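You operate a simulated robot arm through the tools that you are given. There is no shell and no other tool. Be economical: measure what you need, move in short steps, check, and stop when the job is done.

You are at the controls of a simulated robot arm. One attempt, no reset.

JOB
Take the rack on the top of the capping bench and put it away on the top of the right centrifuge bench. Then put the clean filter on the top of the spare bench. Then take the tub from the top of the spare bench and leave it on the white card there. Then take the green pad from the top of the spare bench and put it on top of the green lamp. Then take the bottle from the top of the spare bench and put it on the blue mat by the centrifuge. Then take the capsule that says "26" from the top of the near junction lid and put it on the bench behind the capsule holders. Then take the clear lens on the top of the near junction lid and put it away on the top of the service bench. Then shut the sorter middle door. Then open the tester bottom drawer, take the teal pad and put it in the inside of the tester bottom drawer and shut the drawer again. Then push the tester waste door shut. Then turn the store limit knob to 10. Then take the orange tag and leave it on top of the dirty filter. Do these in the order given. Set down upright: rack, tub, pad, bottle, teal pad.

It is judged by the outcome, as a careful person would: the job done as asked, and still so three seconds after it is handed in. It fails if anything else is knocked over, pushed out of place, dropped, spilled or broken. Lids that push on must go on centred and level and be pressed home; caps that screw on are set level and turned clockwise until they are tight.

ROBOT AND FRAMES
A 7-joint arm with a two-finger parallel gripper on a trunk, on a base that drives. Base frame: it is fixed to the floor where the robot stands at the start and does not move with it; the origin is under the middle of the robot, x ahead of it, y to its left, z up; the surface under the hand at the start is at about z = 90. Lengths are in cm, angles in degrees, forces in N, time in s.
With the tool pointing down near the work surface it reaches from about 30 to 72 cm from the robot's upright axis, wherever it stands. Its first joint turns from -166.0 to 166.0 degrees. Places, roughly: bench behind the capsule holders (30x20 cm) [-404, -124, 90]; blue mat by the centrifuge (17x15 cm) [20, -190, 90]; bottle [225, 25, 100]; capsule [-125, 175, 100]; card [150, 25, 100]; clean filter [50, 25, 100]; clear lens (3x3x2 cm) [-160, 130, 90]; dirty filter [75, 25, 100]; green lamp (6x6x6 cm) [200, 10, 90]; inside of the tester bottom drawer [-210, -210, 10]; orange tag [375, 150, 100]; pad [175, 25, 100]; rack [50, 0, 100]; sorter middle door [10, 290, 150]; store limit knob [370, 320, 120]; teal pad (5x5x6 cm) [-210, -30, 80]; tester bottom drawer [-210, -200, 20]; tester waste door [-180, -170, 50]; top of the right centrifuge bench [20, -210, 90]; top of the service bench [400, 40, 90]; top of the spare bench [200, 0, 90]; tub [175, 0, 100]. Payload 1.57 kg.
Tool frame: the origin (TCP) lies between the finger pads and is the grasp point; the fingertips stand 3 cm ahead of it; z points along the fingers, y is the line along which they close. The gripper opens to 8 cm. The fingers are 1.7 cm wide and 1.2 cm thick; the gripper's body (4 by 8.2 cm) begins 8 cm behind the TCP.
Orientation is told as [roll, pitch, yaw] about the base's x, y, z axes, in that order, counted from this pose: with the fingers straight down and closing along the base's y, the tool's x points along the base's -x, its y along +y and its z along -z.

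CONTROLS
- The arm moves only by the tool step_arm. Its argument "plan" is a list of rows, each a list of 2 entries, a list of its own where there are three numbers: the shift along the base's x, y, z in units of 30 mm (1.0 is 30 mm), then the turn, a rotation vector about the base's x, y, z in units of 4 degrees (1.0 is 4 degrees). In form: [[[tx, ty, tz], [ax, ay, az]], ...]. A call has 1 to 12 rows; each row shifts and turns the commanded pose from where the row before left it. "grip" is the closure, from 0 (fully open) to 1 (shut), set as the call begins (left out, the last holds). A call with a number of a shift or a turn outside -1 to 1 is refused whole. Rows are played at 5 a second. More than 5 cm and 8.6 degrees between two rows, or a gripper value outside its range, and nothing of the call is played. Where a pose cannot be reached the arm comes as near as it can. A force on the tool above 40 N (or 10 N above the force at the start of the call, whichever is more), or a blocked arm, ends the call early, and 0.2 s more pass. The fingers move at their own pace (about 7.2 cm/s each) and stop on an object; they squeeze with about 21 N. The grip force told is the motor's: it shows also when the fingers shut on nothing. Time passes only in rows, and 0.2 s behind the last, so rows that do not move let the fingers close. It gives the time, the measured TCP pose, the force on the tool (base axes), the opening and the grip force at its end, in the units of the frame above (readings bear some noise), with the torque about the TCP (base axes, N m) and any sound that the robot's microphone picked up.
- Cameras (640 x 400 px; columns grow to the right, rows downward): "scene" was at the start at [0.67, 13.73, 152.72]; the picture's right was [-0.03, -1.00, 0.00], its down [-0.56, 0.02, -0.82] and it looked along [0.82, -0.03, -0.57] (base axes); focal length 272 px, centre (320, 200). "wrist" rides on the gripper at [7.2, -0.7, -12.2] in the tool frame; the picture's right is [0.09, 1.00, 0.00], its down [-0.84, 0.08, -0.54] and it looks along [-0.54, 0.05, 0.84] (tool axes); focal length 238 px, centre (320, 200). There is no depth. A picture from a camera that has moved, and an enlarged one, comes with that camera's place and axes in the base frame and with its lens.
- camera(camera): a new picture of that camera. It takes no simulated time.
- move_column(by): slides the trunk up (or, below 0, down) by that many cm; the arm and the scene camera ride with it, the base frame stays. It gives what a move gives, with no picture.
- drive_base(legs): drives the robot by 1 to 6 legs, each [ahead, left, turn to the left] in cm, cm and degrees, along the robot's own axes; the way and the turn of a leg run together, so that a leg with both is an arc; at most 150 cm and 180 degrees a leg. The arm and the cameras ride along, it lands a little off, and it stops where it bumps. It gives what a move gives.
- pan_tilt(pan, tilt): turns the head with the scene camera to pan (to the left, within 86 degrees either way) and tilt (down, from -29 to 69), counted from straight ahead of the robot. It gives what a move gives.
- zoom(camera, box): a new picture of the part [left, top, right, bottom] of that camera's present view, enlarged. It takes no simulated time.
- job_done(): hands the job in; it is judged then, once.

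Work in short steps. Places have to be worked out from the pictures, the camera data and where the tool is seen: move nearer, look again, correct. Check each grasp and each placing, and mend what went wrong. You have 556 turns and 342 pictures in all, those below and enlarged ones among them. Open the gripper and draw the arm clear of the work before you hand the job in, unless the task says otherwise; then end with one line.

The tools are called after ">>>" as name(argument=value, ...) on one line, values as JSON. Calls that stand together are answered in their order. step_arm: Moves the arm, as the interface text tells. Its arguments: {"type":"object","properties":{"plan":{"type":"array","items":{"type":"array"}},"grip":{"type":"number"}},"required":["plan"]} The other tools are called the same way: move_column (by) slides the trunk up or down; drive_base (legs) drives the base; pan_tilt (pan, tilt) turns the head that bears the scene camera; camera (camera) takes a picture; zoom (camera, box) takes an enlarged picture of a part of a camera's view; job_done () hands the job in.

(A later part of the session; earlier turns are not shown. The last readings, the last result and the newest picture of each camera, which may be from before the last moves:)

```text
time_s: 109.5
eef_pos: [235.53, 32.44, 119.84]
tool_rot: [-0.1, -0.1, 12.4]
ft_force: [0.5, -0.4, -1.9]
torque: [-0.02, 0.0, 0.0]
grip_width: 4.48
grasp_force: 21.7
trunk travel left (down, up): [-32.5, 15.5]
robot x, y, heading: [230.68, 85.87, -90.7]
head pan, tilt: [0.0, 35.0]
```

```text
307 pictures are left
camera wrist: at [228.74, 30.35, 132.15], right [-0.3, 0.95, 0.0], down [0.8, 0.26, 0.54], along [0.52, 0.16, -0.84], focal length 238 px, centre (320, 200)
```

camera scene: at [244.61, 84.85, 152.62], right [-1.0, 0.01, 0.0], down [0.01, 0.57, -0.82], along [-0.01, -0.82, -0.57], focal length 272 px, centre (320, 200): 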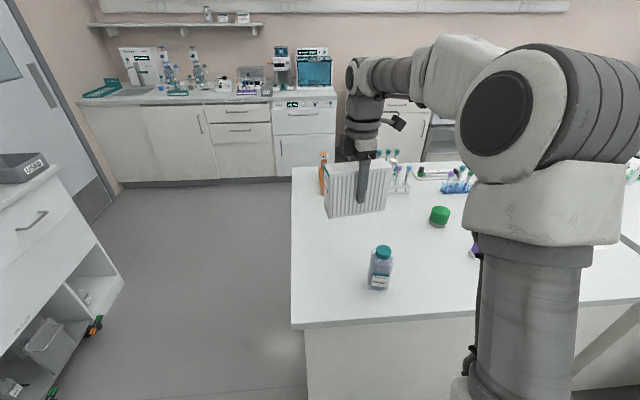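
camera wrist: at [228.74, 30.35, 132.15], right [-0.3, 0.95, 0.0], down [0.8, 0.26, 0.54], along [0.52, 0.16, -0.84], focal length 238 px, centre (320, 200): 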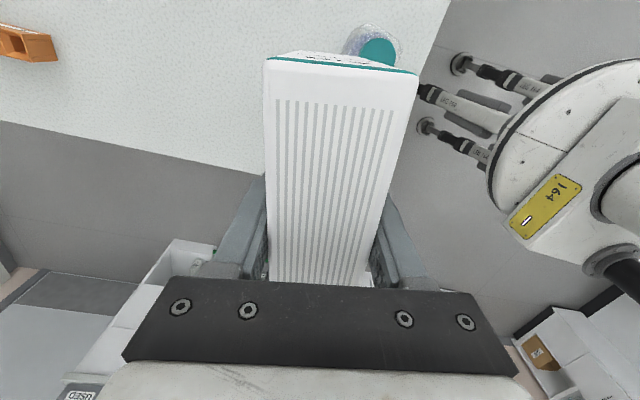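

I advance 4 cm more, turn the filter square and move it over (238, 15).

>>> drive_base(legs=[[4, 0, 0]])

>>> step_arm(plan=[[[0.2, -0.8, 0], [0, 0, -0.8]], [[0.2, -0.8, 0], [0, 0, -0.8]], [[0.2, -0.8, 0], [0, 0, -0.8]], [[0.2, -0.8, 0], [0, 0, -0.7]], [[0, -0.8, 0], [0, 0, 0]], [[0, -0.4, 0], [0, 0, 0]], [[0, 0, -0.9], [0, 0, 0]], [[0, 0, -0.9], [0, 0, 0]], [[0, 0, -0.9], [0, 0, 0]], [[0, 0, -0.9], [0, 0, 0]]])

>>> camera(camera="scene")

```text
time_s: 110.4
eef_pos: [235.44, 28.67, 120.0]
tool_rot: [-0.1, -0.1, 12.4]
ft_force: [-0.4, -0.2, -1.7]
torque: [-0.02, 0.03, 0.04]
grip_width: 4.48
grasp_force: 20.6
trunk travel left (down, up): [-32.5, 15.5]
robot x, y, heading: [230.3, 82.04, -90.6]
head pan, tilt: [0.0, 35.0]
```

```text
time_s: 112.6
eef_pos: [237.8, 15.56, 109.03]
tool_rot: [-0.1, -0.2, -0.1]
ft_force: [-0.2, -0.2, -1.4]
torque: [-0.01, 0.0, 0.03]
grip_width: 4.49
grasp_force: 20.4
out of reach, approached as far as the arm can: row 6
trunk travel left (down, up): [-32.5, 15.5]
robot x, y, heading: [230.73, 81.79, -91.0]
head pan, tilt: [0.0, 35.0]
```

```text
306 pictures are left
camera scene: at [244.55, 80.88, 152.63], right [-1.0, 0.02, 0.0], down [0.01, 0.57, -0.82], along [-0.01, -0.82, -0.57], focal length 272 px, centre (320, 200)
```

scene: 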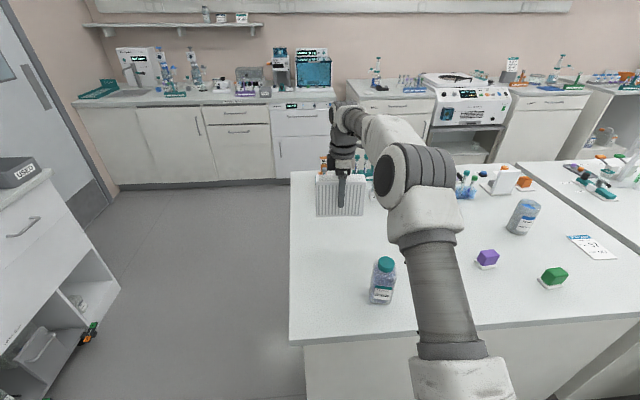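

Over a free place. I lower to about 1 cm above, then gently to contact.

>>> step_arm(plan=[[[0, 0, -0.9], [0, 0, 0]], [[0, 0, -0.9], [0, 0, 0]], [[0, 0, -0.9], [0, 0, 0]], [[0, 0, -0.7], [0, 0, 0]], [[0, 0, -0.2], [0, 0, 0]], [[0, 0, -0.15], [0, 0, 0]], [[0, 0, -0.1], [0, 0, 0]]])

>>> camera(camera="wrist")

```text
time_s: 114.2
eef_pos: [237.71, 15.81, 97.48]
tool_rot: [-0.2, 0.0, -0.1]
ft_force: [-0.2, -0.6, -2.3]
torque: [0.0, 0.0, 0.0]
grip_width: 4.47
grasp_force: 21.3
trunk travel left (down, up): [-32.5, 15.5]
robot x, y, heading: [230.9, 81.69, -90.7]
head pan, tilt: [0.0, 35.0]
```

```text
305 pictures are left
camera wrist: at [230.44, 15.13, 109.69], right [-0.09, 1.0, 0.0], down [0.84, 0.08, 0.54], along [0.54, 0.05, -0.84], focal length 238 px, centre (320, 200)
```

wrist: 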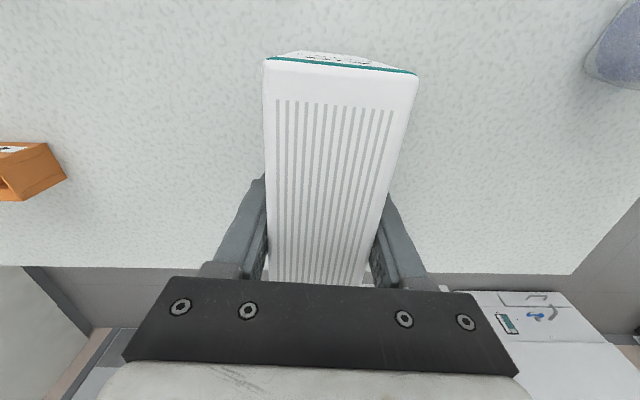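

>>> step_arm(plan=[[[0, 0, -0.08], [0, 0, 0]], [[0, 0, -0.05], [0, 0, 0]], [[0, 0, -0.04], [0, 0, 0]]])

```text
time_s: 115.0
eef_pos: [237.77, 15.83, 97.06]
tool_rot: [-0.2, -0.2, 0.0]
ft_force: [-1.3, -1.0, 6.8]
torque: [0.11, -0.02, 0.1]
grip_width: 4.47
grasp_force: 21.5
trunk travel left (down, up): [-32.5, 15.5]
robot x, y, heading: [230.57, 82.21, -90.9]
head pan, tilt: [0.0, 35.0]
```

The filter is down (6.8 N). I open and rise straight.

>>> step_arm(plan=[[[0, 0, 0], [0, 0, 0]], [[0, 0, 0], [0, 0, 0]], [[0, 0, 0], [0, 0, 0]], [[0, 0, 0.8], [0, 0, 0]], [[0, 0, 0.9], [0, 0, 0]], [[0, 0, 0.9], [0, 0, 0]], [[0, 0, 0.9], [0, 0, 0]], [[0, 0, 0.9], [0, 0, 0]], [[0, 0, 0.9], [0, 0, 0]], [[0, 0, 0.9], [0, 0, 0]]], grip=0)

>>> camera(camera="scene")

>>> zoom(camera="scene", box=[440, 160, 640, 300])

```text
time_s: 117.2
eef_pos: [237.67, 15.82, 115.6]
tool_rot: [0.0, 0.0, -0.2]
ft_force: [-1.2, 0.7, 0.3]
torque: [0.01, 0.0, -0.03]
grip_width: 8.0
grasp_force: 0.1
trunk travel left (down, up): [-32.5, 15.5]
robot x, y, heading: [230.62, 81.7, -90.9]
head pan, tilt: [0.0, 35.0]
```

```text
304 pictures are left
camera scene: at [244.55, 80.89, 152.62], right [-1.0, 0.02, 0.0], down [0.01, 0.57, -0.82], along [-0.01, -0.82, -0.57], focal length 272 px, centre (320, 200)
```

scene: 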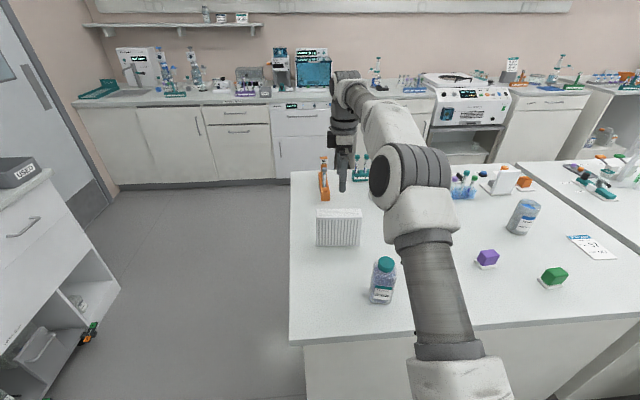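

```text
2.86 times, centred on (540, 230) of scene
camera zoom: at [244.55, 80.89, 152.62], right [-1.0, 0.02, 0.0], down [0.01, 0.57, -0.82], along [-0.01, -0.82, -0.57], focal length 777 px, centre (-309, 114)
```

zoom: 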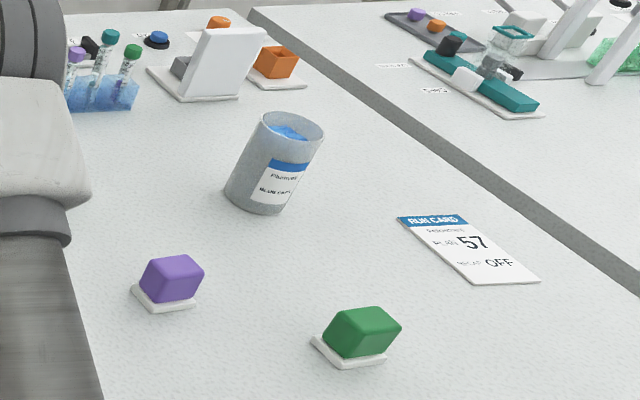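

The filter stands well. Now the tub (open jar with blue caps) near (174, 8) and the run card near (152, 18). I raise and strafe right.

>>> step_arm(plan=[[[0, 0, 0.9], [0, 0, 0]], [[0, 0, 0.9], [0, 0, 0]], [[0, 0, 0.9], [0, 0, 0]]])

>>> drive_base(legs=[[0, -63, 0.8]])

>>> camera(camera="scene")

>>> camera(camera="wrist")

```text
time_s: 118.0
eef_pos: [237.96, 16.98, 122.5]
tool_rot: [-0.1, -0.1, -0.1]
ft_force: [-0.8, 0.2, -0.5]
torque: [0.0, 0.03, 0.02]
grip_width: 7.99
grasp_force: 0.0
out of reach, approached as far as the arm can: row 2, 3
trunk travel left (down, up): [-32.5, 15.5]
robot x, y, heading: [230.24, 82.0, -91.1]
head pan, tilt: [0.0, 35.0]
```

```text
time_s: 123.1
eef_pos: [177.63, 17.56, 122.43]
tool_rot: [0.0, -0.2, 1.1]
ft_force: [0.0, -0.4, 0.3]
torque: [0.02, -0.02, -0.02]
grip_width: 7.97
grasp_force: 0.0
trunk travel left (down, up): [-32.5, 15.5]
robot x, y, heading: [169.2, 81.96, -89.8]
head pan, tilt: [0.0, 35.0]
```

```text
302 pictures are left
camera scene: at [182.91, 81.53, 152.63], right [-1.0, 0.0, 0.0], down [0.0, 0.57, -0.82], along [0.0, -0.82, -0.57], focal length 272 px, centre (320, 200)
```

scene: 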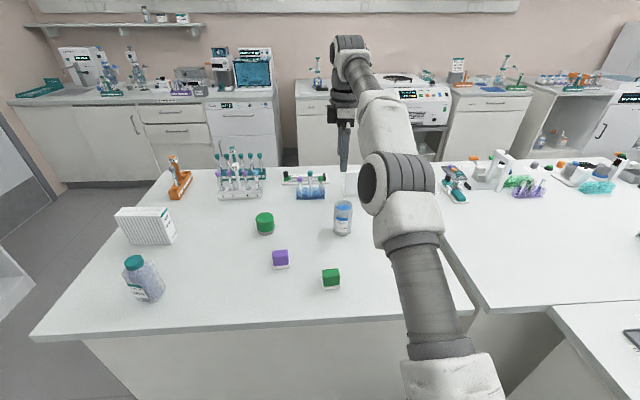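

```text
301 pictures are left
camera wrist: at [170.3, 16.82, 134.71], right [-0.11, 0.99, 0.0], down [0.83, 0.09, 0.54], along [0.54, 0.06, -0.84], focal length 238 px, centre (320, 200)
```

wrist: 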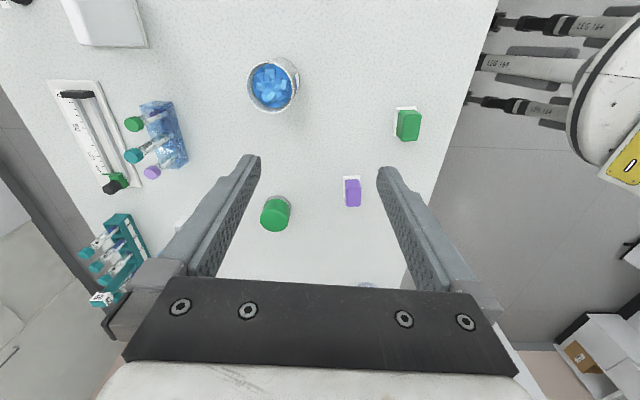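

Tub rim is at about (175.4, 11), diameter ~6.3 cm. I creep 2.5 cm closer and zoom for a better fix.

>>> drive_base(legs=[[2.5, 0, 0]])

>>> zoom(camera="scene", box=[240, 180, 400, 300])

>>> zoom(camera="wrist", box=[220, 30, 460, 180])

```text
time_s: 124.0
eef_pos: [177.59, 15.14, 122.51]
tool_rot: [0.0, -0.1, 1.0]
ft_force: [-0.2, 0.1, -0.8]
torque: [0.02, 0.0, -0.03]
grip_width: 8.0
grasp_force: 0.1
trunk travel left (down, up): [-32.5, 15.5]
robot x, y, heading: [169.19, 80.04, -89.7]
head pan, tilt: [0.0, 35.0]
```

```text
3.33 times, centred on (320, 240) of scene
camera zoom: at [182.92, 79.07, 152.62], right [-1.0, 0.0, 0.0], down [0.0, 0.57, -0.82], along [0.0, -0.82, -0.57], focal length 906 px, centre (320, 67)
```

zoom: 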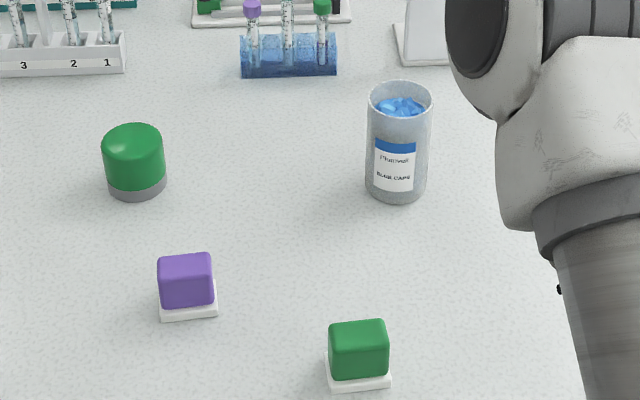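

```text
2.67 times, centred on (340, 105) of wrist
camera zoom: at [170.35, 14.35, 134.71], right [-0.11, 0.99, 0.0], down [0.83, 0.09, 0.54], along [0.54, 0.06, -0.84], focal length 636 px, centre (267, 453)
```

zoom: 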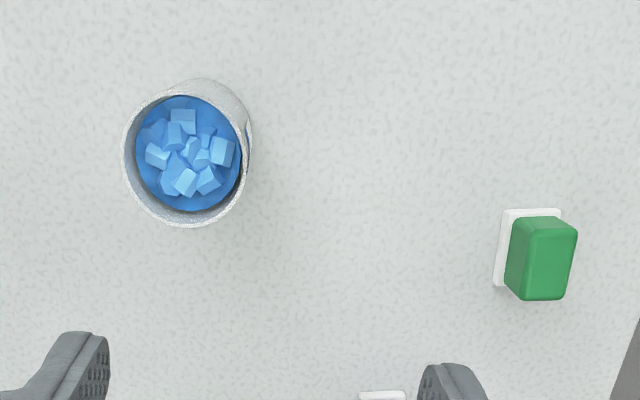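

Tub centre ≈ (175.5, 10.4), top z≈100.3. I lower to z≈109 and shift over it.

>>> step_arm(plan=[[[0, 0, -0.9], [0, 0, 0]], [[0, 0, -0.9], [0, 0, 0]], [[0, 0, -0.9], [0, 0, 0]], [[0, 0, -0.9], [0, 0, 0]], [[-0.23, -0.5, -0.7], [0, 0, -0.25]], [[-0.23, -0.5, 0], [0, 0, 0]], [[-0.23, -0.5, 0], [0, 0, 0]]])

>>> camera(camera="wrist")

>>> zoom(camera="scene", box=[240, 140, 460, 300])

```text
time_s: 125.6
eef_pos: [175.62, 10.65, 109.67]
tool_rot: [-0.1, -0.1, 0.0]
ft_force: [0.0, -0.3, 0.4]
torque: [0.02, -0.02, 0.0]
grip_width: 7.99
grasp_force: 0.0
trunk travel left (down, up): [-32.5, 15.5]
robot x, y, heading: [168.96, 80.2, -89.7]
head pan, tilt: [0.0, 35.0]
```

```text
298 pictures are left
camera wrist: at [168.34, 9.91, 121.85], right [-0.09, 1.0, 0.0], down [0.84, 0.08, 0.54], along [0.54, 0.05, -0.84], focal length 238 px, centre (320, 200)
```

wrist: 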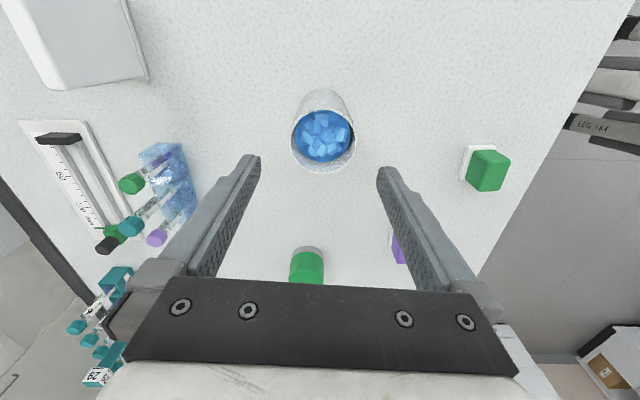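

```text
2.50 times, centred on (350, 220) of scene
camera zoom: at [182.93, 79.07, 152.63], right [-1.0, 0.0, 0.0], down [0.0, 0.57, -0.82], along [0.0, -0.82, -0.57], focal length 680 px, centre (245, 150)
```

zoom: 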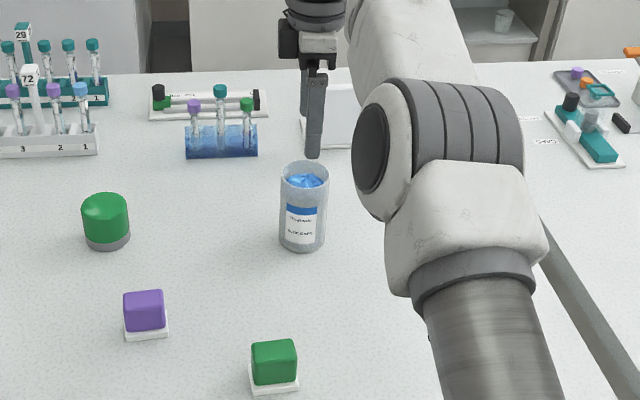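

Well centred. Descend to z≈96 and close.

>>> step_arm(plan=[[[0, 0.06, -0.9], [0, 0, 0]], [[0, 0, -0.9], [0, 0, 0]], [[0, 0, -0.9], [0, 0, 0]], [[0, 0, -0.9], [0, 0, 0]], [[0, 0, -0.85], [0, 0, 0]]])

>>> step_arm(plan=[[[0, 0, 0], [0, 0, 0]], [[0, 0, 0], [0, 0, 0]], [[0, 0, 0], [0, 0, 0]], [[0, 0, 0], [0, 0, 0]]], grip=1)

>>> camera(camera="wrist")

```text
time_s: 126.8
eef_pos: [175.54, 11.0, 96.15]
tool_rot: [-0.1, 0.0, 0.0]
ft_force: [-0.3, 0.4, 1.6]
torque: [0.01, 0.04, 0.02]
grip_width: 8.01
grasp_force: 0.2
trunk travel left (down, up): [-32.5, 15.5]
robot x, y, heading: [169.33, 80.27, -90.1]
head pan, tilt: [0.0, 35.0]
```

```text
time_s: 127.8
eef_pos: [175.41, 10.81, 96.12]
tool_rot: [-0.1, -0.1, 0.1]
ft_force: [-0.2, -0.4, 0.2]
torque: [-0.02, 0.01, 0.02]
grip_width: 6.18
grasp_force: 21.2
trunk travel left (down, up): [-32.5, 15.5]
robot x, y, heading: [169.34, 79.86, -89.8]
head pan, tilt: [0.0, 35.0]
```

```text
296 pictures are left
camera wrist: at [168.23, 10.22, 108.35], right [-0.09, 1.0, 0.0], down [0.84, 0.08, 0.54], along [0.54, 0.05, -0.84], focal length 238 px, centre (320, 200)
```

wrist: 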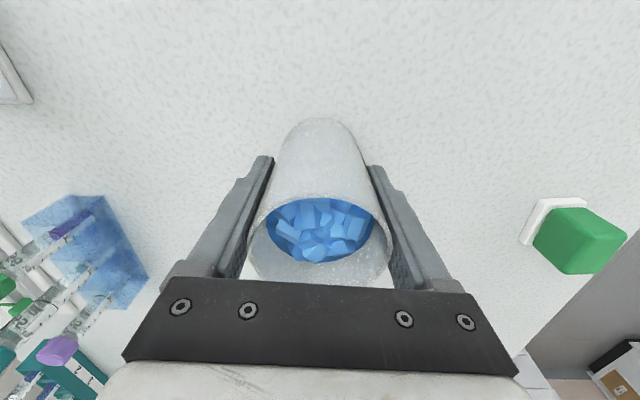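

Gripped at 6.18. The card's centre works out at ≈(155.8, 19). I lift 7 cm and carry the tub there, then look.

>>> step_arm(plan=[[[0, 0, 0.5], [0, 0, 0]], [[0, 0, 0.9], [0, 0, 0]], [[0, 0, 0.9], [0, 0, 0]], [[-0.5, 0.3, 0], [0, 0, 0]], [[-0.8, 0.35, 0], [0, 0, 0]], [[-0.8, 0.35, 0], [0, 0, 0]], [[-0.8, 0.35, 0], [0, 0, 0]], [[-0.8, 0.35, 0], [0, 0, 0]], [[-0.8, 0.35, 0], [0, 0, 0]], [[-0.8, 0.35, 0], [0, 0, 0]], [[-0.8, 0.35, 0], [0, 0, 0]], [[-0.5, 0, 0], [0, 0, 0]]])

>>> camera(camera="wrist")

>>> camera(camera="scene")

```text
time_s: 130.4
eef_pos: [155.49, 19.07, 103.02]
tool_rot: [-0.1, -0.1, 0.0]
ft_force: [-1.0, -0.5, -1.3]
torque: [-0.01, -0.02, 0.04]
grip_width: 6.16
grasp_force: 20.9
trunk travel left (down, up): [-32.5, 15.5]
robot x, y, heading: [169.05, 79.65, -90.1]
head pan, tilt: [0.0, 35.0]
```

```text
295 pictures are left
camera wrist: at [148.26, 18.41, 115.19], right [-0.09, 1.0, 0.0], down [0.84, 0.08, 0.54], along [0.54, 0.05, -0.84], focal length 238 px, centre (320, 200)
```

wrist: 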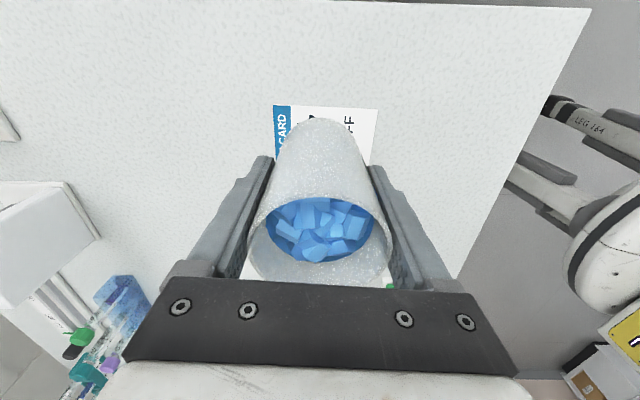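

```text
294 pictures are left
camera scene: at [182.91, 79.07, 152.63], right [-1.0, 0.0, 0.0], down [0.0, 0.57, -0.82], along [0.0, -0.82, -0.57], focal length 272 px, centre (320, 200)
```

scene: 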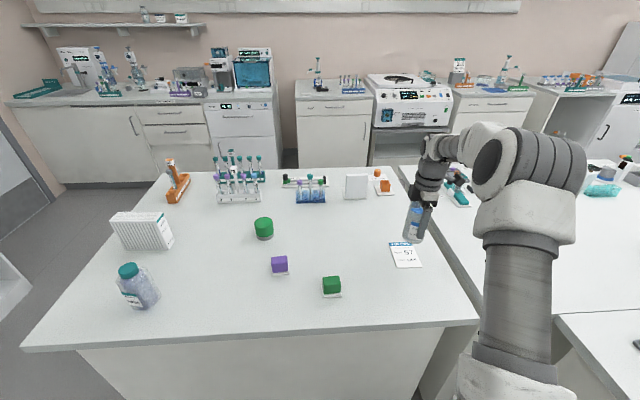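

Refined card centre ≈(157, 19.7). I shift and lower to just above it.

>>> step_arm(plan=[[[0.5, 0.2, 0], [0, 0, 0]], [[0, 0, -0.7], [0, 0, 0]], [[0, 0, -0.7], [0, 0, 0]], [[0, 0, -0.5], [0, 0, 0]]])

>>> zoom(camera="scene", box=[340, 180, 480, 300])

>>> camera(camera="wrist")

```text
time_s: 131.4
eef_pos: [157.09, 19.62, 97.51]
tool_rot: [0.0, -0.1, 0.0]
ft_force: [-0.1, 0.2, -1.3]
torque: [0.02, 0.0, 0.02]
grip_width: 6.15
grasp_force: 21.4
trunk travel left (down, up): [-32.5, 15.5]
robot x, y, heading: [169.15, 79.22, -89.8]
head pan, tilt: [0.0, 35.0]
```

```text
3.33 times, centred on (410, 240) of scene
camera zoom: at [182.92, 79.06, 152.63], right [-1.0, 0.0, 0.0], down [0.0, 0.57, -0.82], along [0.0, -0.82, -0.57], focal length 906 px, centre (20, 67)
```

zoom: 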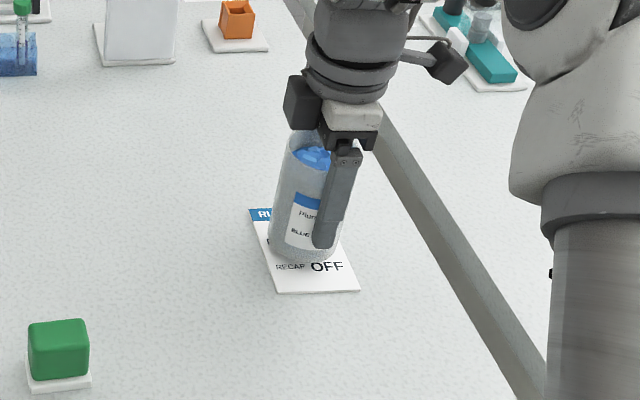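

```text
292 pictures are left
camera wrist: at [149.88, 19.06, 109.72], right [-0.09, 1.0, 0.0], down [0.84, 0.08, 0.54], along [0.54, 0.05, -0.84], focal length 238 px, centre (320, 200)
```

wrist: 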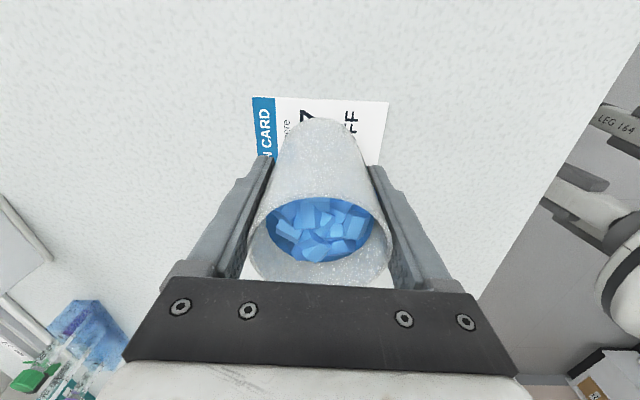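

Centred on the card. Lower to contact.

>>> step_arm(plan=[[[0, 0, -0.25], [0, 0, 0]], [[0, 0, -0.1], [0, 0, 0]], [[0, 0, -0.05], [0, 0, 0]]])

```text
time_s: 132.2
eef_pos: [157.33, 19.61, 96.48]
tool_rot: [-0.3, -0.1, 0.0]
ft_force: [0.6, -0.1, 13.3]
torque: [0.13, -0.05, 0.01]
grip_width: 6.16
grasp_force: 20.8
trunk travel left (down, up): [-32.5, 15.5]
robot x, y, heading: [169.18, 80.11, -89.9]
head pan, tilt: [0.0, 35.0]
```

Contact (13 N). I open and rise straight.

>>> step_arm(plan=[[[0, 0, 0.02], [0, 0, 0]], [[0, 0, 0], [0, 0, 0]], [[0, 0, 0], [0, 0, 0]], [[0, 0, 0.5], [0, 0, 0]], [[0, 0, 0.9], [0, 0, 0]], [[0, 0, 0.9], [0, 0, 0]], [[0, 0, 0.9], [0, 0, 0]], [[0, 0, 0.9], [0, 0, 0]]], grip=0)

>>> camera(camera="scene")

>>> zoom(camera="scene", box=[240, 180, 460, 310])

```text
time_s: 134.0
eef_pos: [156.93, 19.47, 108.62]
tool_rot: [-0.1, -0.1, 0.0]
ft_force: [1.3, 0.0, 0.2]
torque: [0.02, 0.01, -0.03]
grip_width: 8.02
grasp_force: 0.0
trunk travel left (down, up): [-32.5, 15.5]
robot x, y, heading: [169.23, 79.89, -89.8]
head pan, tilt: [0.0, 35.0]
```

```text
291 pictures are left
camera scene: at [182.92, 79.08, 152.62], right [-1.0, 0.0, 0.0], down [0.0, 0.57, -0.82], along [0.0, -0.82, -0.57], focal length 272 px, centre (320, 200)
```

scene: 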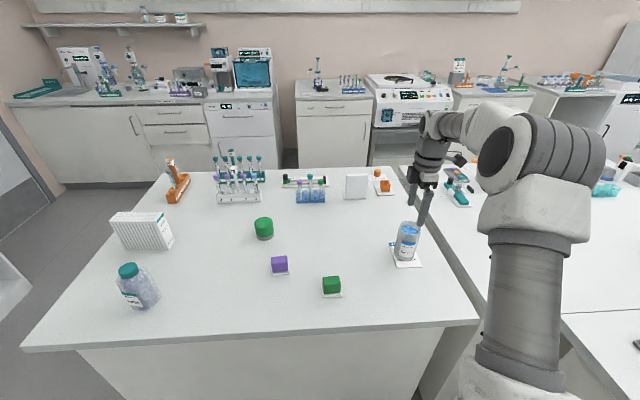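

```text
2.91 times, centred on (350, 245) of scene
camera zoom: at [182.92, 79.08, 152.62], right [-1.0, 0.0, 0.0], down [0.0, 0.57, -0.82], along [0.0, -0.82, -0.57], focal length 791 px, centre (233, 69)
```

zoom: 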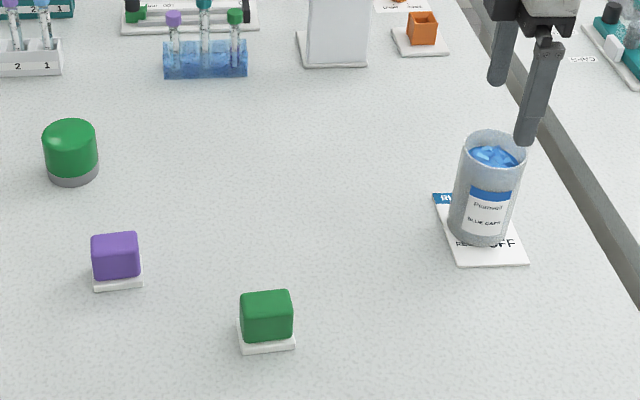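

The tub stands on the card. Next the green pad at ≈(180, 32.5) and the lamp at ≈(201, 11). I strafe left 22 cm so both are in reach.

>>> step_arm(plan=[[[0, 0.3, 0.9], [0, 0, 0]], [[0, 0.3, 0.9], [0, 0, 0]], [[0, 0.3, 0.9], [0, 0, 0]]])

>>> drive_base(legs=[[0, 23, 0]])

>>> camera(camera="wrist")

>>> camera(camera="scene")

```text
time_s: 134.8
eef_pos: [157.1, 22.41, 116.8]
tool_rot: [-0.2, -0.3, 0.0]
ft_force: [0.7, 0.0, -0.4]
torque: [0.02, 0.02, -0.01]
grip_width: 8.01
grasp_force: 0.0
trunk travel left (down, up): [-32.5, 15.5]
robot x, y, heading: [168.86, 79.51, -89.8]
head pan, tilt: [0.0, 35.0]
```

```text
time_s: 137.1
eef_pos: [179.63, 22.56, 116.76]
tool_rot: [-0.1, -0.1, 0.0]
ft_force: [-0.4, -0.1, -0.3]
torque: [0.01, 0.0, -0.02]
grip_width: 8.03
grasp_force: 0.1
trunk travel left (down, up): [-32.5, 15.5]
robot x, y, heading: [191.9, 80.02, -89.9]
head pan, tilt: [0.0, 35.0]
```

```text
289 pictures are left
camera wrist: at [172.4, 21.85, 129.03], right [-0.09, 1.0, 0.0], down [0.84, 0.08, 0.54], along [0.54, 0.05, -0.84], focal length 238 px, centre (320, 200)
```

wrist: 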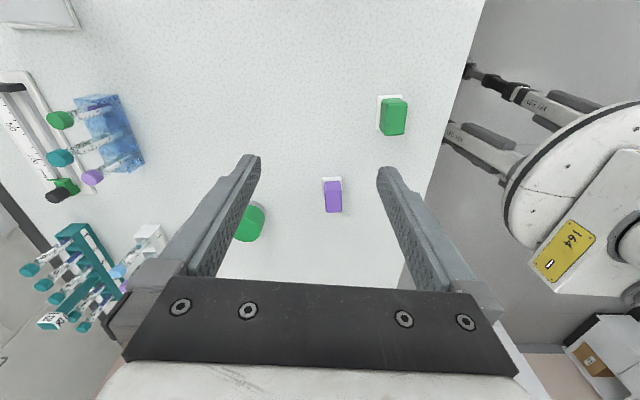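

```text
288 pictures are left
camera scene: at [205.61, 79.12, 152.63], right [-1.0, 0.0, 0.0], down [0.0, 0.57, -0.82], along [0.0, -0.82, -0.57], focal length 272 px, centre (320, 200)
```

scene: 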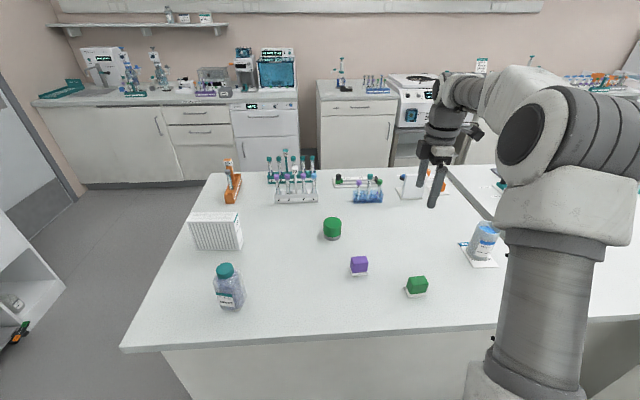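

Pad ≈ (179.9, 32.9). I move over it to z≈106 and look.

>>> step_arm(plan=[[[0.02, 0.85, -0.9], [0, 0, 0]], [[0.02, 0.85, -0.9], [0, 0, 0]], [[0.02, 0.85, -0.9], [0, 0, 0]], [[0.02, 0.85, -0.9], [0, 0, 0]]])

>>> zoom(camera="wrist", box=[220, 40, 420, 200])

>>> zoom(camera="scene", box=[300, 200, 460, 320])

```text
time_s: 138.1
eef_pos: [179.88, 32.52, 105.59]
tool_rot: [0.0, -0.1, -0.2]
ft_force: [-0.8, 0.6, -0.2]
torque: [0.02, 0.01, -0.01]
grip_width: 8.0
grasp_force: 0.0
trunk travel left (down, up): [-32.5, 15.5]
robot x, y, heading: [191.74, 80.14, -89.8]
head pan, tilt: [0.0, 35.0]
```

```text
2.50 times, centred on (320, 120) of wrist
camera zoom: at [172.77, 31.88, 117.81], right [-0.09, 1.0, 0.0], down [0.84, 0.08, 0.54], along [0.54, 0.05, -0.84], focal length 596 px, centre (320, 400)
```

zoom: 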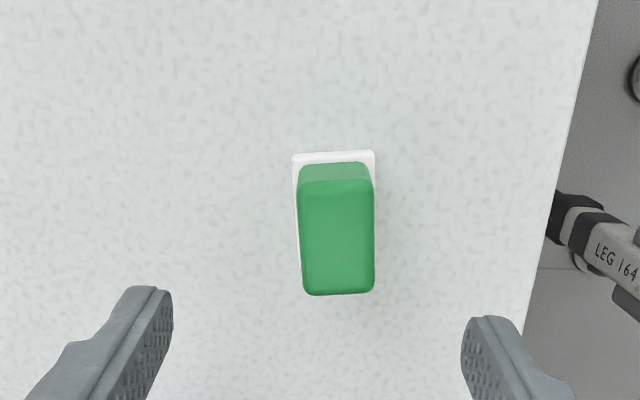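

```text
3.33 times, centred on (380, 260) of scene
camera zoom: at [205.61, 79.12, 152.63], right [-1.0, 0.0, 0.0], down [0.0, 0.57, -0.82], along [0.0, -0.82, -0.57], focal length 906 px, centre (120, 0)
```

zoom: 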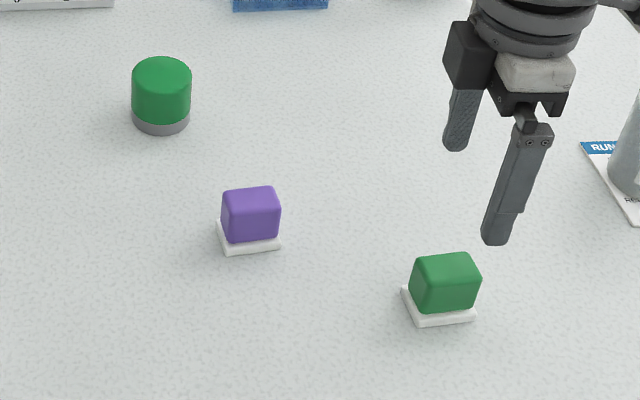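

Pad: centre (180, 33.1), 4.4×2.9 cm, ~4 cm tall on a white tile. I descend to z≈94.7 (tips above the tile) and close.

>>> step_arm(plan=[[[0.02, 0.2, -0.9], [0, 0, 0]], [[0, 0, -0.9], [0, 0, 0]], [[0, 0, -0.9], [0, 0, 0]], [[0, 0, -0.9], [0, 0, 0]], [[0, 0, 0], [0, 0, 0]]])

>>> step_arm(plan=[[[0, 0, 0], [0, 0, 0]], [[0, 0, 0], [0, 0, 0]], [[0, 0, 0], [0, 0, 0]], [[0, 0, 0], [0, 0, 0]], [[0, 0, 0], [0, 0, 0]]], grip=1)

>>> zoom(camera="scene", box=[340, 200, 500, 320])

```text
time_s: 139.3
eef_pos: [179.87, 33.38, 95.01]
tool_rot: [-0.1, -0.2, -0.1]
ft_force: [-0.3, 0.0, 0.1]
torque: [0.01, 0.02, 0.0]
grip_width: 8.01
grasp_force: 0.0
trunk travel left (down, up): [-32.5, 15.5]
robot x, y, heading: [191.84, 79.93, -89.8]
head pan, tilt: [0.0, 35.0]
```

```text
time_s: 140.5
eef_pos: [179.81, 33.32, 95.17]
tool_rot: [0.0, -0.1, -0.2]
ft_force: [0.6, 0.3, -0.2]
torque: [0.02, -0.01, 0.03]
grip_width: 2.92
grasp_force: 20.6
trunk travel left (down, up): [-32.5, 15.5]
robot x, y, heading: [191.85, 80.16, -89.9]
head pan, tilt: [0.0, 35.0]
```

```text
3.33 times, centred on (420, 260) of scene
camera zoom: at [205.61, 79.12, 152.63], right [-1.0, 0.0, 0.0], down [0.0, 0.57, -0.82], along [0.0, -0.82, -0.57], focal length 906 px, centre (-13, 0)
```

zoom: 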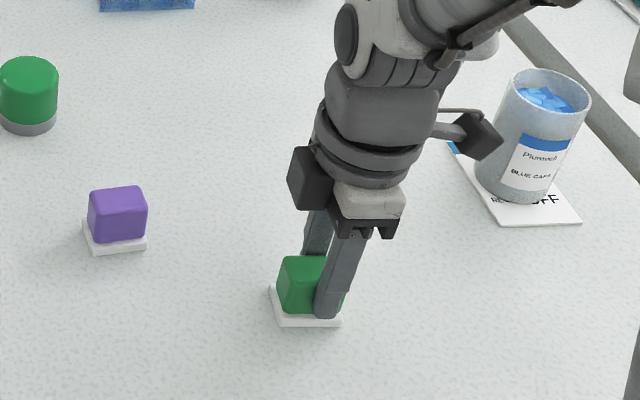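

Gripped at 2.92. I lift and check whether only the block comes up.

>>> step_arm(plan=[[[0, 0, 0.4], [0, 0, 0]], [[0, 0, 0.9], [0, 0, 0]], [[0, 0, 0.9], [0, 0, 0]], [[0, 0, 0.9], [0, 0, 0]]])

>>> zoom(camera="scene", box=[300, 190, 480, 320])

>>> zoom(camera="wrist", box=[180, 100, 480, 300])

```text
time_s: 141.5
eef_pos: [179.89, 33.18, 104.6]
tool_rot: [0.0, -0.2, 0.0]
ft_force: [-0.2, 0.1, -1.2]
torque: [0.01, -0.02, 0.0]
grip_width: 2.89
grasp_force: 20.7
trunk travel left (down, up): [-32.5, 15.5]
robot x, y, heading: [191.79, 79.77, -90.4]
head pan, tilt: [0.0, 35.0]
```

```text
3.08 times, centred on (390, 255) of scene
camera zoom: at [205.61, 79.11, 152.62], right [-1.0, 0.0, 0.0], down [0.0, 0.57, -0.82], along [0.0, -0.82, -0.57], focal length 836 px, centre (105, 31)
```

zoom: 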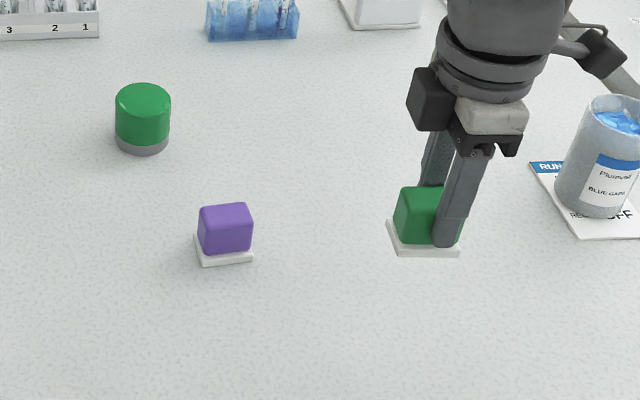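

```text
2.00 times, centred on (330, 200) of wrist
camera zoom: at [172.52, 32.62, 116.82], right [-0.09, 1.0, 0.0], down [0.84, 0.08, 0.54], along [0.54, 0.05, -0.84], focal length 477 px, centre (300, 200)
```

zoom: 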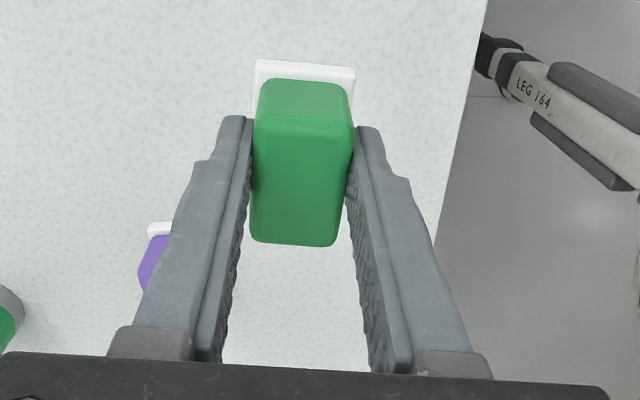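

The white plate is part of the pad; its bottom is 5.15 cm below the TCP. I raise, shift the base 8 cm left and 1 cm ahead, and move over the lamp at ≈(201.5, 10.3).

>>> step_arm(plan=[[[0, 0, 0.9], [0, 0, 0]], [[0, 0, 0.9], [0, 0, 0]]])

>>> drive_base(legs=[[0.8, 8, 0]])

>>> step_arm(plan=[[[0.8, -0.7, 0], [0, 0, 0]], [[0.8, -0.7, 0], [0, 0, 0]], [[0.8, -0.7, 0], [0, 0, 0]], [[0.5, -0.7, 0], [0, 0, 0]], [[0, -0.9, 0], [0, 0, 0]], [[0, -0.9, 0], [0, 0, 0]]])

>>> camera(camera="wrist")

>>> camera(camera="scene")

```text
time_s: 142.1
eef_pos: [179.91, 33.15, 109.84]
tool_rot: [-0.1, 0.0, 0.0]
ft_force: [-0.4, 0.3, -0.9]
torque: [0.0, 0.0, 0.0]
grip_width: 2.87
grasp_force: 20.4
trunk travel left (down, up): [-32.5, 15.5]
robot x, y, heading: [191.94, 79.74, -90.1]
head pan, tilt: [0.0, 35.0]
```

```text
time_s: 143.3
eef_pos: [187.82, 32.57, 109.73]
tool_rot: [-0.1, 0.0, -0.1]
ft_force: [-0.5, 1.3, -0.2]
torque: [-0.01, -0.01, -0.01]
grip_width: 2.89
grasp_force: 21.4
trunk travel left (down, up): [-32.5, 15.5]
robot x, y, heading: [199.35, 79.27, -90.0]
head pan, tilt: [0.0, 35.0]
```

```text
time_s: 144.7
eef_pos: [196.53, 18.7, 109.66]
tool_rot: [-0.1, 0.0, -0.1]
ft_force: [0.1, 0.1, -1.0]
torque: [0.02, -0.04, -0.01]
grip_width: 2.9
grasp_force: 20.8
trunk travel left (down, up): [-32.5, 15.5]
robot x, y, heading: [199.7, 78.63, -89.9]
head pan, tilt: [0.0, 35.0]
```

```text
282 pictures are left
camera wrist: at [189.31, 18.04, 121.98], right [-0.09, 1.0, 0.0], down [0.84, 0.08, 0.54], along [0.54, 0.05, -0.84], focal length 238 px, centre (320, 200)
```

wrist: 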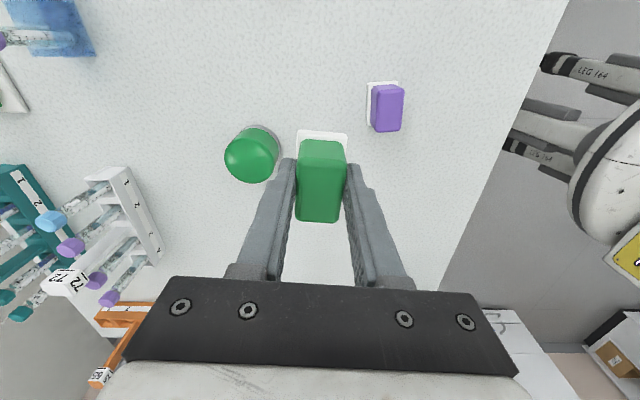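

```text
281 pictures are left
camera scene: at [213.41, 78.36, 152.63], right [-1.0, 0.0, 0.0], down [0.0, 0.57, -0.82], along [0.0, -0.82, -0.57], focal length 272 px, centre (320, 200)
```

scene: 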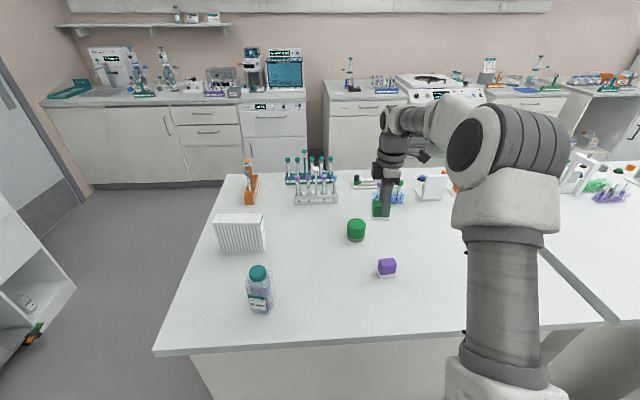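

Lamp top ≈ (201, 10.6). I move there at this height and look again.

>>> step_arm(plan=[[[0.48, -0.88, 0], [0, 0, 0]], [[0.48, -0.88, 0], [0, 0, 0]], [[0.48, -0.88, 0], [0, 0, 0]]])

>>> camera(camera="wrist")

>>> zoom(camera="scene", box=[290, 150, 430, 255])

```text
time_s: 145.5
eef_pos: [200.67, 10.69, 109.7]
tool_rot: [0.0, -0.1, -0.2]
ft_force: [-0.1, 0.2, -1.0]
torque: [0.0, 0.0, 0.01]
grip_width: 2.91
grasp_force: 21.5
trunk travel left (down, up): [-32.5, 15.5]
robot x, y, heading: [199.62, 79.35, -89.7]
head pan, tilt: [0.0, 35.0]
```

```text
280 pictures are left
camera wrist: at [193.49, 10.01, 121.97], right [-0.09, 1.0, 0.0], down [0.84, 0.08, 0.54], along [0.54, 0.05, -0.84], focal length 238 px, centre (320, 200)
```

wrist: 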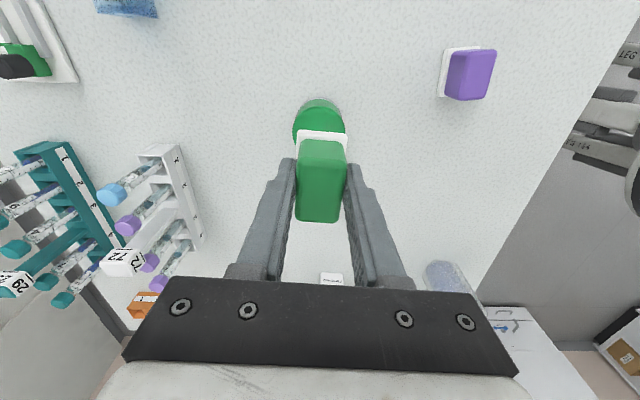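

```text
3.81 times, centred on (360, 202) of scene
camera zoom: at [213.41, 78.35, 152.63], right [-1.0, 0.0, 0.0], down [0.0, 0.57, -0.82], along [0.0, -0.82, -0.57], focal length 1036 px, centre (168, 190)
```

zoom: 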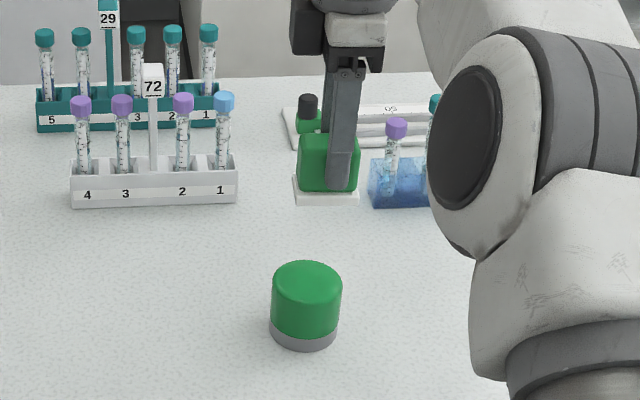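

Plate needs +0.7 cm in x. I shift and lower to just above the lamp's top (z≈96).

>>> step_arm(plan=[[[0.25, -0.05, 0], [0, 0, 0]], [[0, 0, -0.8], [0, 0, 0]], [[0, 0, -0.8], [0, 0, 0]], [[0, 0, -0.6], [0, 0, 0]]])

>>> camera(camera="wrist")

>>> zoom(camera="scene", box=[300, 170, 420, 250])

```text
time_s: 146.5
eef_pos: [201.45, 10.46, 103.18]
tool_rot: [-0.2, -0.1, -0.1]
ft_force: [-0.7, 0.1, -0.4]
torque: [0.01, 0.02, -0.03]
grip_width: 2.87
grasp_force: 21.3
trunk travel left (down, up): [-32.5, 15.5]
robot x, y, heading: [199.3, 79.2, -90.1]
head pan, tilt: [0.0, 35.0]
```

```text
278 pictures are left
camera wrist: at [194.2, 9.89, 115.39], right [-0.09, 1.0, 0.0], down [0.84, 0.08, 0.54], along [0.54, 0.05, -0.84], focal length 238 px, centre (320, 200)
```

wrist: 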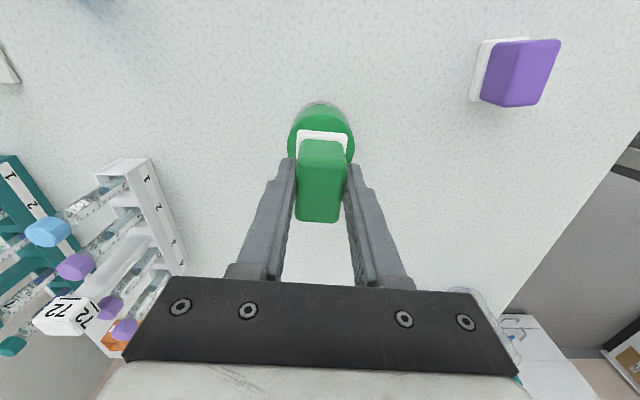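

```text
5.00 times, centred on (360, 210) of scene
camera zoom: at [213.41, 78.36, 152.63], right [-1.0, 0.0, 0.0], down [0.0, 0.57, -0.82], along [0.0, -0.82, -0.57], focal length 1359 px, centre (120, 150)
```

zoom: 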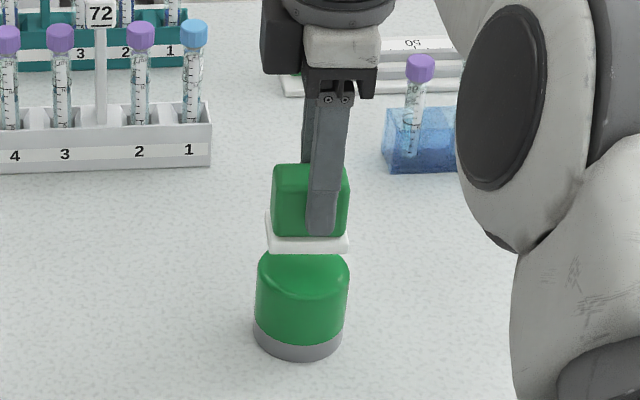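

Aligned. Lower gently to contact.

>>> step_arm(plan=[[[-0.05, 0, -0.3], [0, 0, 0]], [[0, 0, -0.2], [0, 0, 0]], [[0, 0, -0.1], [0, 0, 0]], [[0, 0, -0.06], [0, 0, 0]]])

>>> zoom(camera="scene", box=[300, 170, 420, 250])

```text
time_s: 147.5
eef_pos: [201.35, 10.55, 101.14]
tool_rot: [0.1, 0.1, -0.1]
ft_force: [0.1, 0.5, -0.4]
torque: [-0.03, -0.02, -0.02]
grip_width: 2.91
grasp_force: 21.3
trunk travel left (down, up): [-32.5, 15.5]
robot x, y, heading: [199.55, 79.02, -89.9]
head pan, tilt: [0.0, 35.0]
```

```text
5.00 times, centred on (360, 210) of scene
camera zoom: at [213.41, 78.36, 152.63], right [-1.0, 0.0, 0.0], down [0.0, 0.57, -0.82], along [0.0, -0.82, -0.57], focal length 1359 px, centre (120, 150)
```

zoom: 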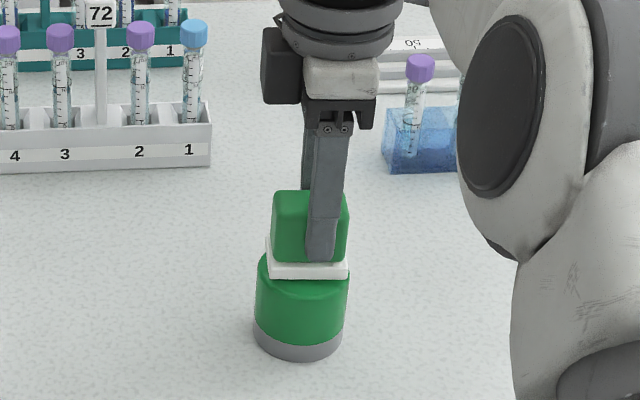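

>>> step_arm(plan=[[[0, 0, -0.05], [0, 0, 0]], [[0, 0, -0.05], [0, 0, 0]], [[0, 0, -0.04], [0, 0, 0]]])

```text
time_s: 148.3
eef_pos: [201.29, 10.71, 100.76]
tool_rot: [-0.1, -0.1, -0.1]
ft_force: [0.8, 0.1, 5.5]
torque: [0.0, -0.02, -0.02]
grip_width: 2.88
grasp_force: 21.0
trunk travel left (down, up): [-32.5, 15.5]
robot x, y, heading: [199.93, 79.52, -89.5]
head pan, tilt: [0.0, 35.0]
```

Contact (5.5 N). I release and rise straight.

>>> step_arm(plan=[[[0, 0, 0], [0, 0, 0]], [[0, 0, 0], [0, 0, 0]], [[0, 0, 0], [0, 0, 0]], [[0, 0, 0.3], [0, 0, 0]], [[0, 0, 0.8], [0, 0, 0]], [[0, 0, 0.9], [0, 0, 0]], [[0, 0, 0.9], [0, 0, 0]], [[0, 0, 0.5], [0, 0, 0]]], grip=0)

>>> zoom(camera="scene", box=[220, 170, 440, 310])

```text
time_s: 150.1
eef_pos: [201.35, 10.69, 110.96]
tool_rot: [-0.1, -0.1, -0.1]
ft_force: [0.3, -0.7, -0.9]
torque: [-0.01, 0.02, 0.01]
grip_width: 8.03
grasp_force: 0.1
trunk travel left (down, up): [-32.5, 15.5]
robot x, y, heading: [199.93, 78.95, -90.0]
head pan, tilt: [0.0, 35.0]
```

```text
2.86 times, centred on (330, 240) of scene
camera zoom: at [213.41, 78.37, 152.62], right [-1.0, 0.0, 0.0], down [0.0, 0.57, -0.82], along [0.0, -0.82, -0.57], focal length 777 px, centre (291, 86)
```

zoom: 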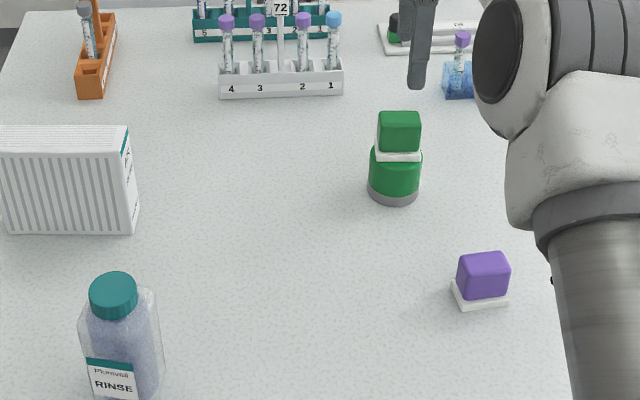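

The pad sits on the lamp. Now the RINSE bottle at ≈(228, 36): I raise, strafe left and look.

>>> step_arm(plan=[[[0, 0.5, 0.9], [0, 0, 0]], [[0, 0.5, 0.9], [0, 0, 0]], [[0, 0.5, 0.9], [0, 0, 0]], [[0, 0.5, 0.9], [0, 0, 0]]])

>>> drive_base(legs=[[-3, 22, 0]])

>>> camera(camera="wrist")

>>> camera(camera="scene")

```text
time_s: 151.1
eef_pos: [201.09, 16.58, 121.94]
tool_rot: [0.1, -0.1, -0.1]
ft_force: [-0.4, 0.1, 1.2]
torque: [-0.01, 0.0, 0.01]
grip_width: 8.0
grasp_force: 0.1
trunk travel left (down, up): [-32.5, 15.5]
robot x, y, heading: [199.5, 79.02, -89.7]
head pan, tilt: [0.0, 35.0]
```

```text
time_s: 153.4
eef_pos: [223.3, 19.7, 121.99]
tool_rot: [-0.1, 0.0, 0.0]
ft_force: [-0.5, -0.1, -0.3]
torque: [0.01, -0.02, -0.03]
grip_width: 8.03
grasp_force: 0.0
trunk travel left (down, up): [-32.5, 15.5]
robot x, y, heading: [221.32, 82.28, -89.8]
head pan, tilt: [0.0, 35.0]
```

```text
274 pictures are left
camera wrist: at [215.97, 19.02, 134.18], right [-0.09, 1.0, 0.0], down [0.84, 0.08, 0.54], along [0.54, 0.05, -0.84], focal length 238 px, centre (320, 200)
```

wrist: 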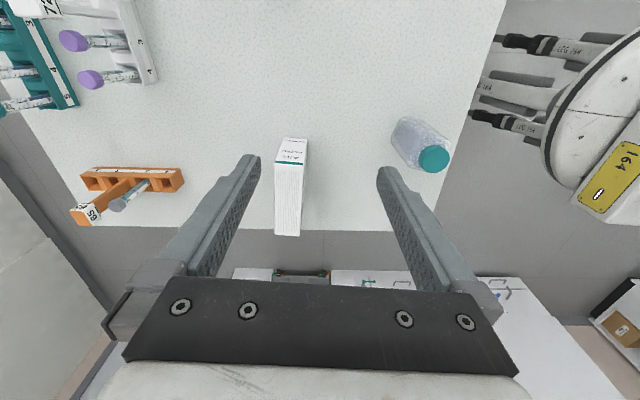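

```text
273 pictures are left
camera scene: at [235.38, 81.41, 152.63], right [-1.0, 0.0, 0.0], down [0.0, 0.57, -0.82], along [0.0, -0.82, -0.57], focal length 272 px, centre (320, 200)
```

scene: 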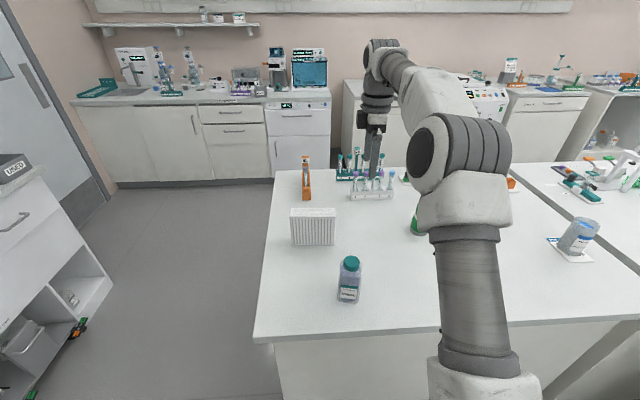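

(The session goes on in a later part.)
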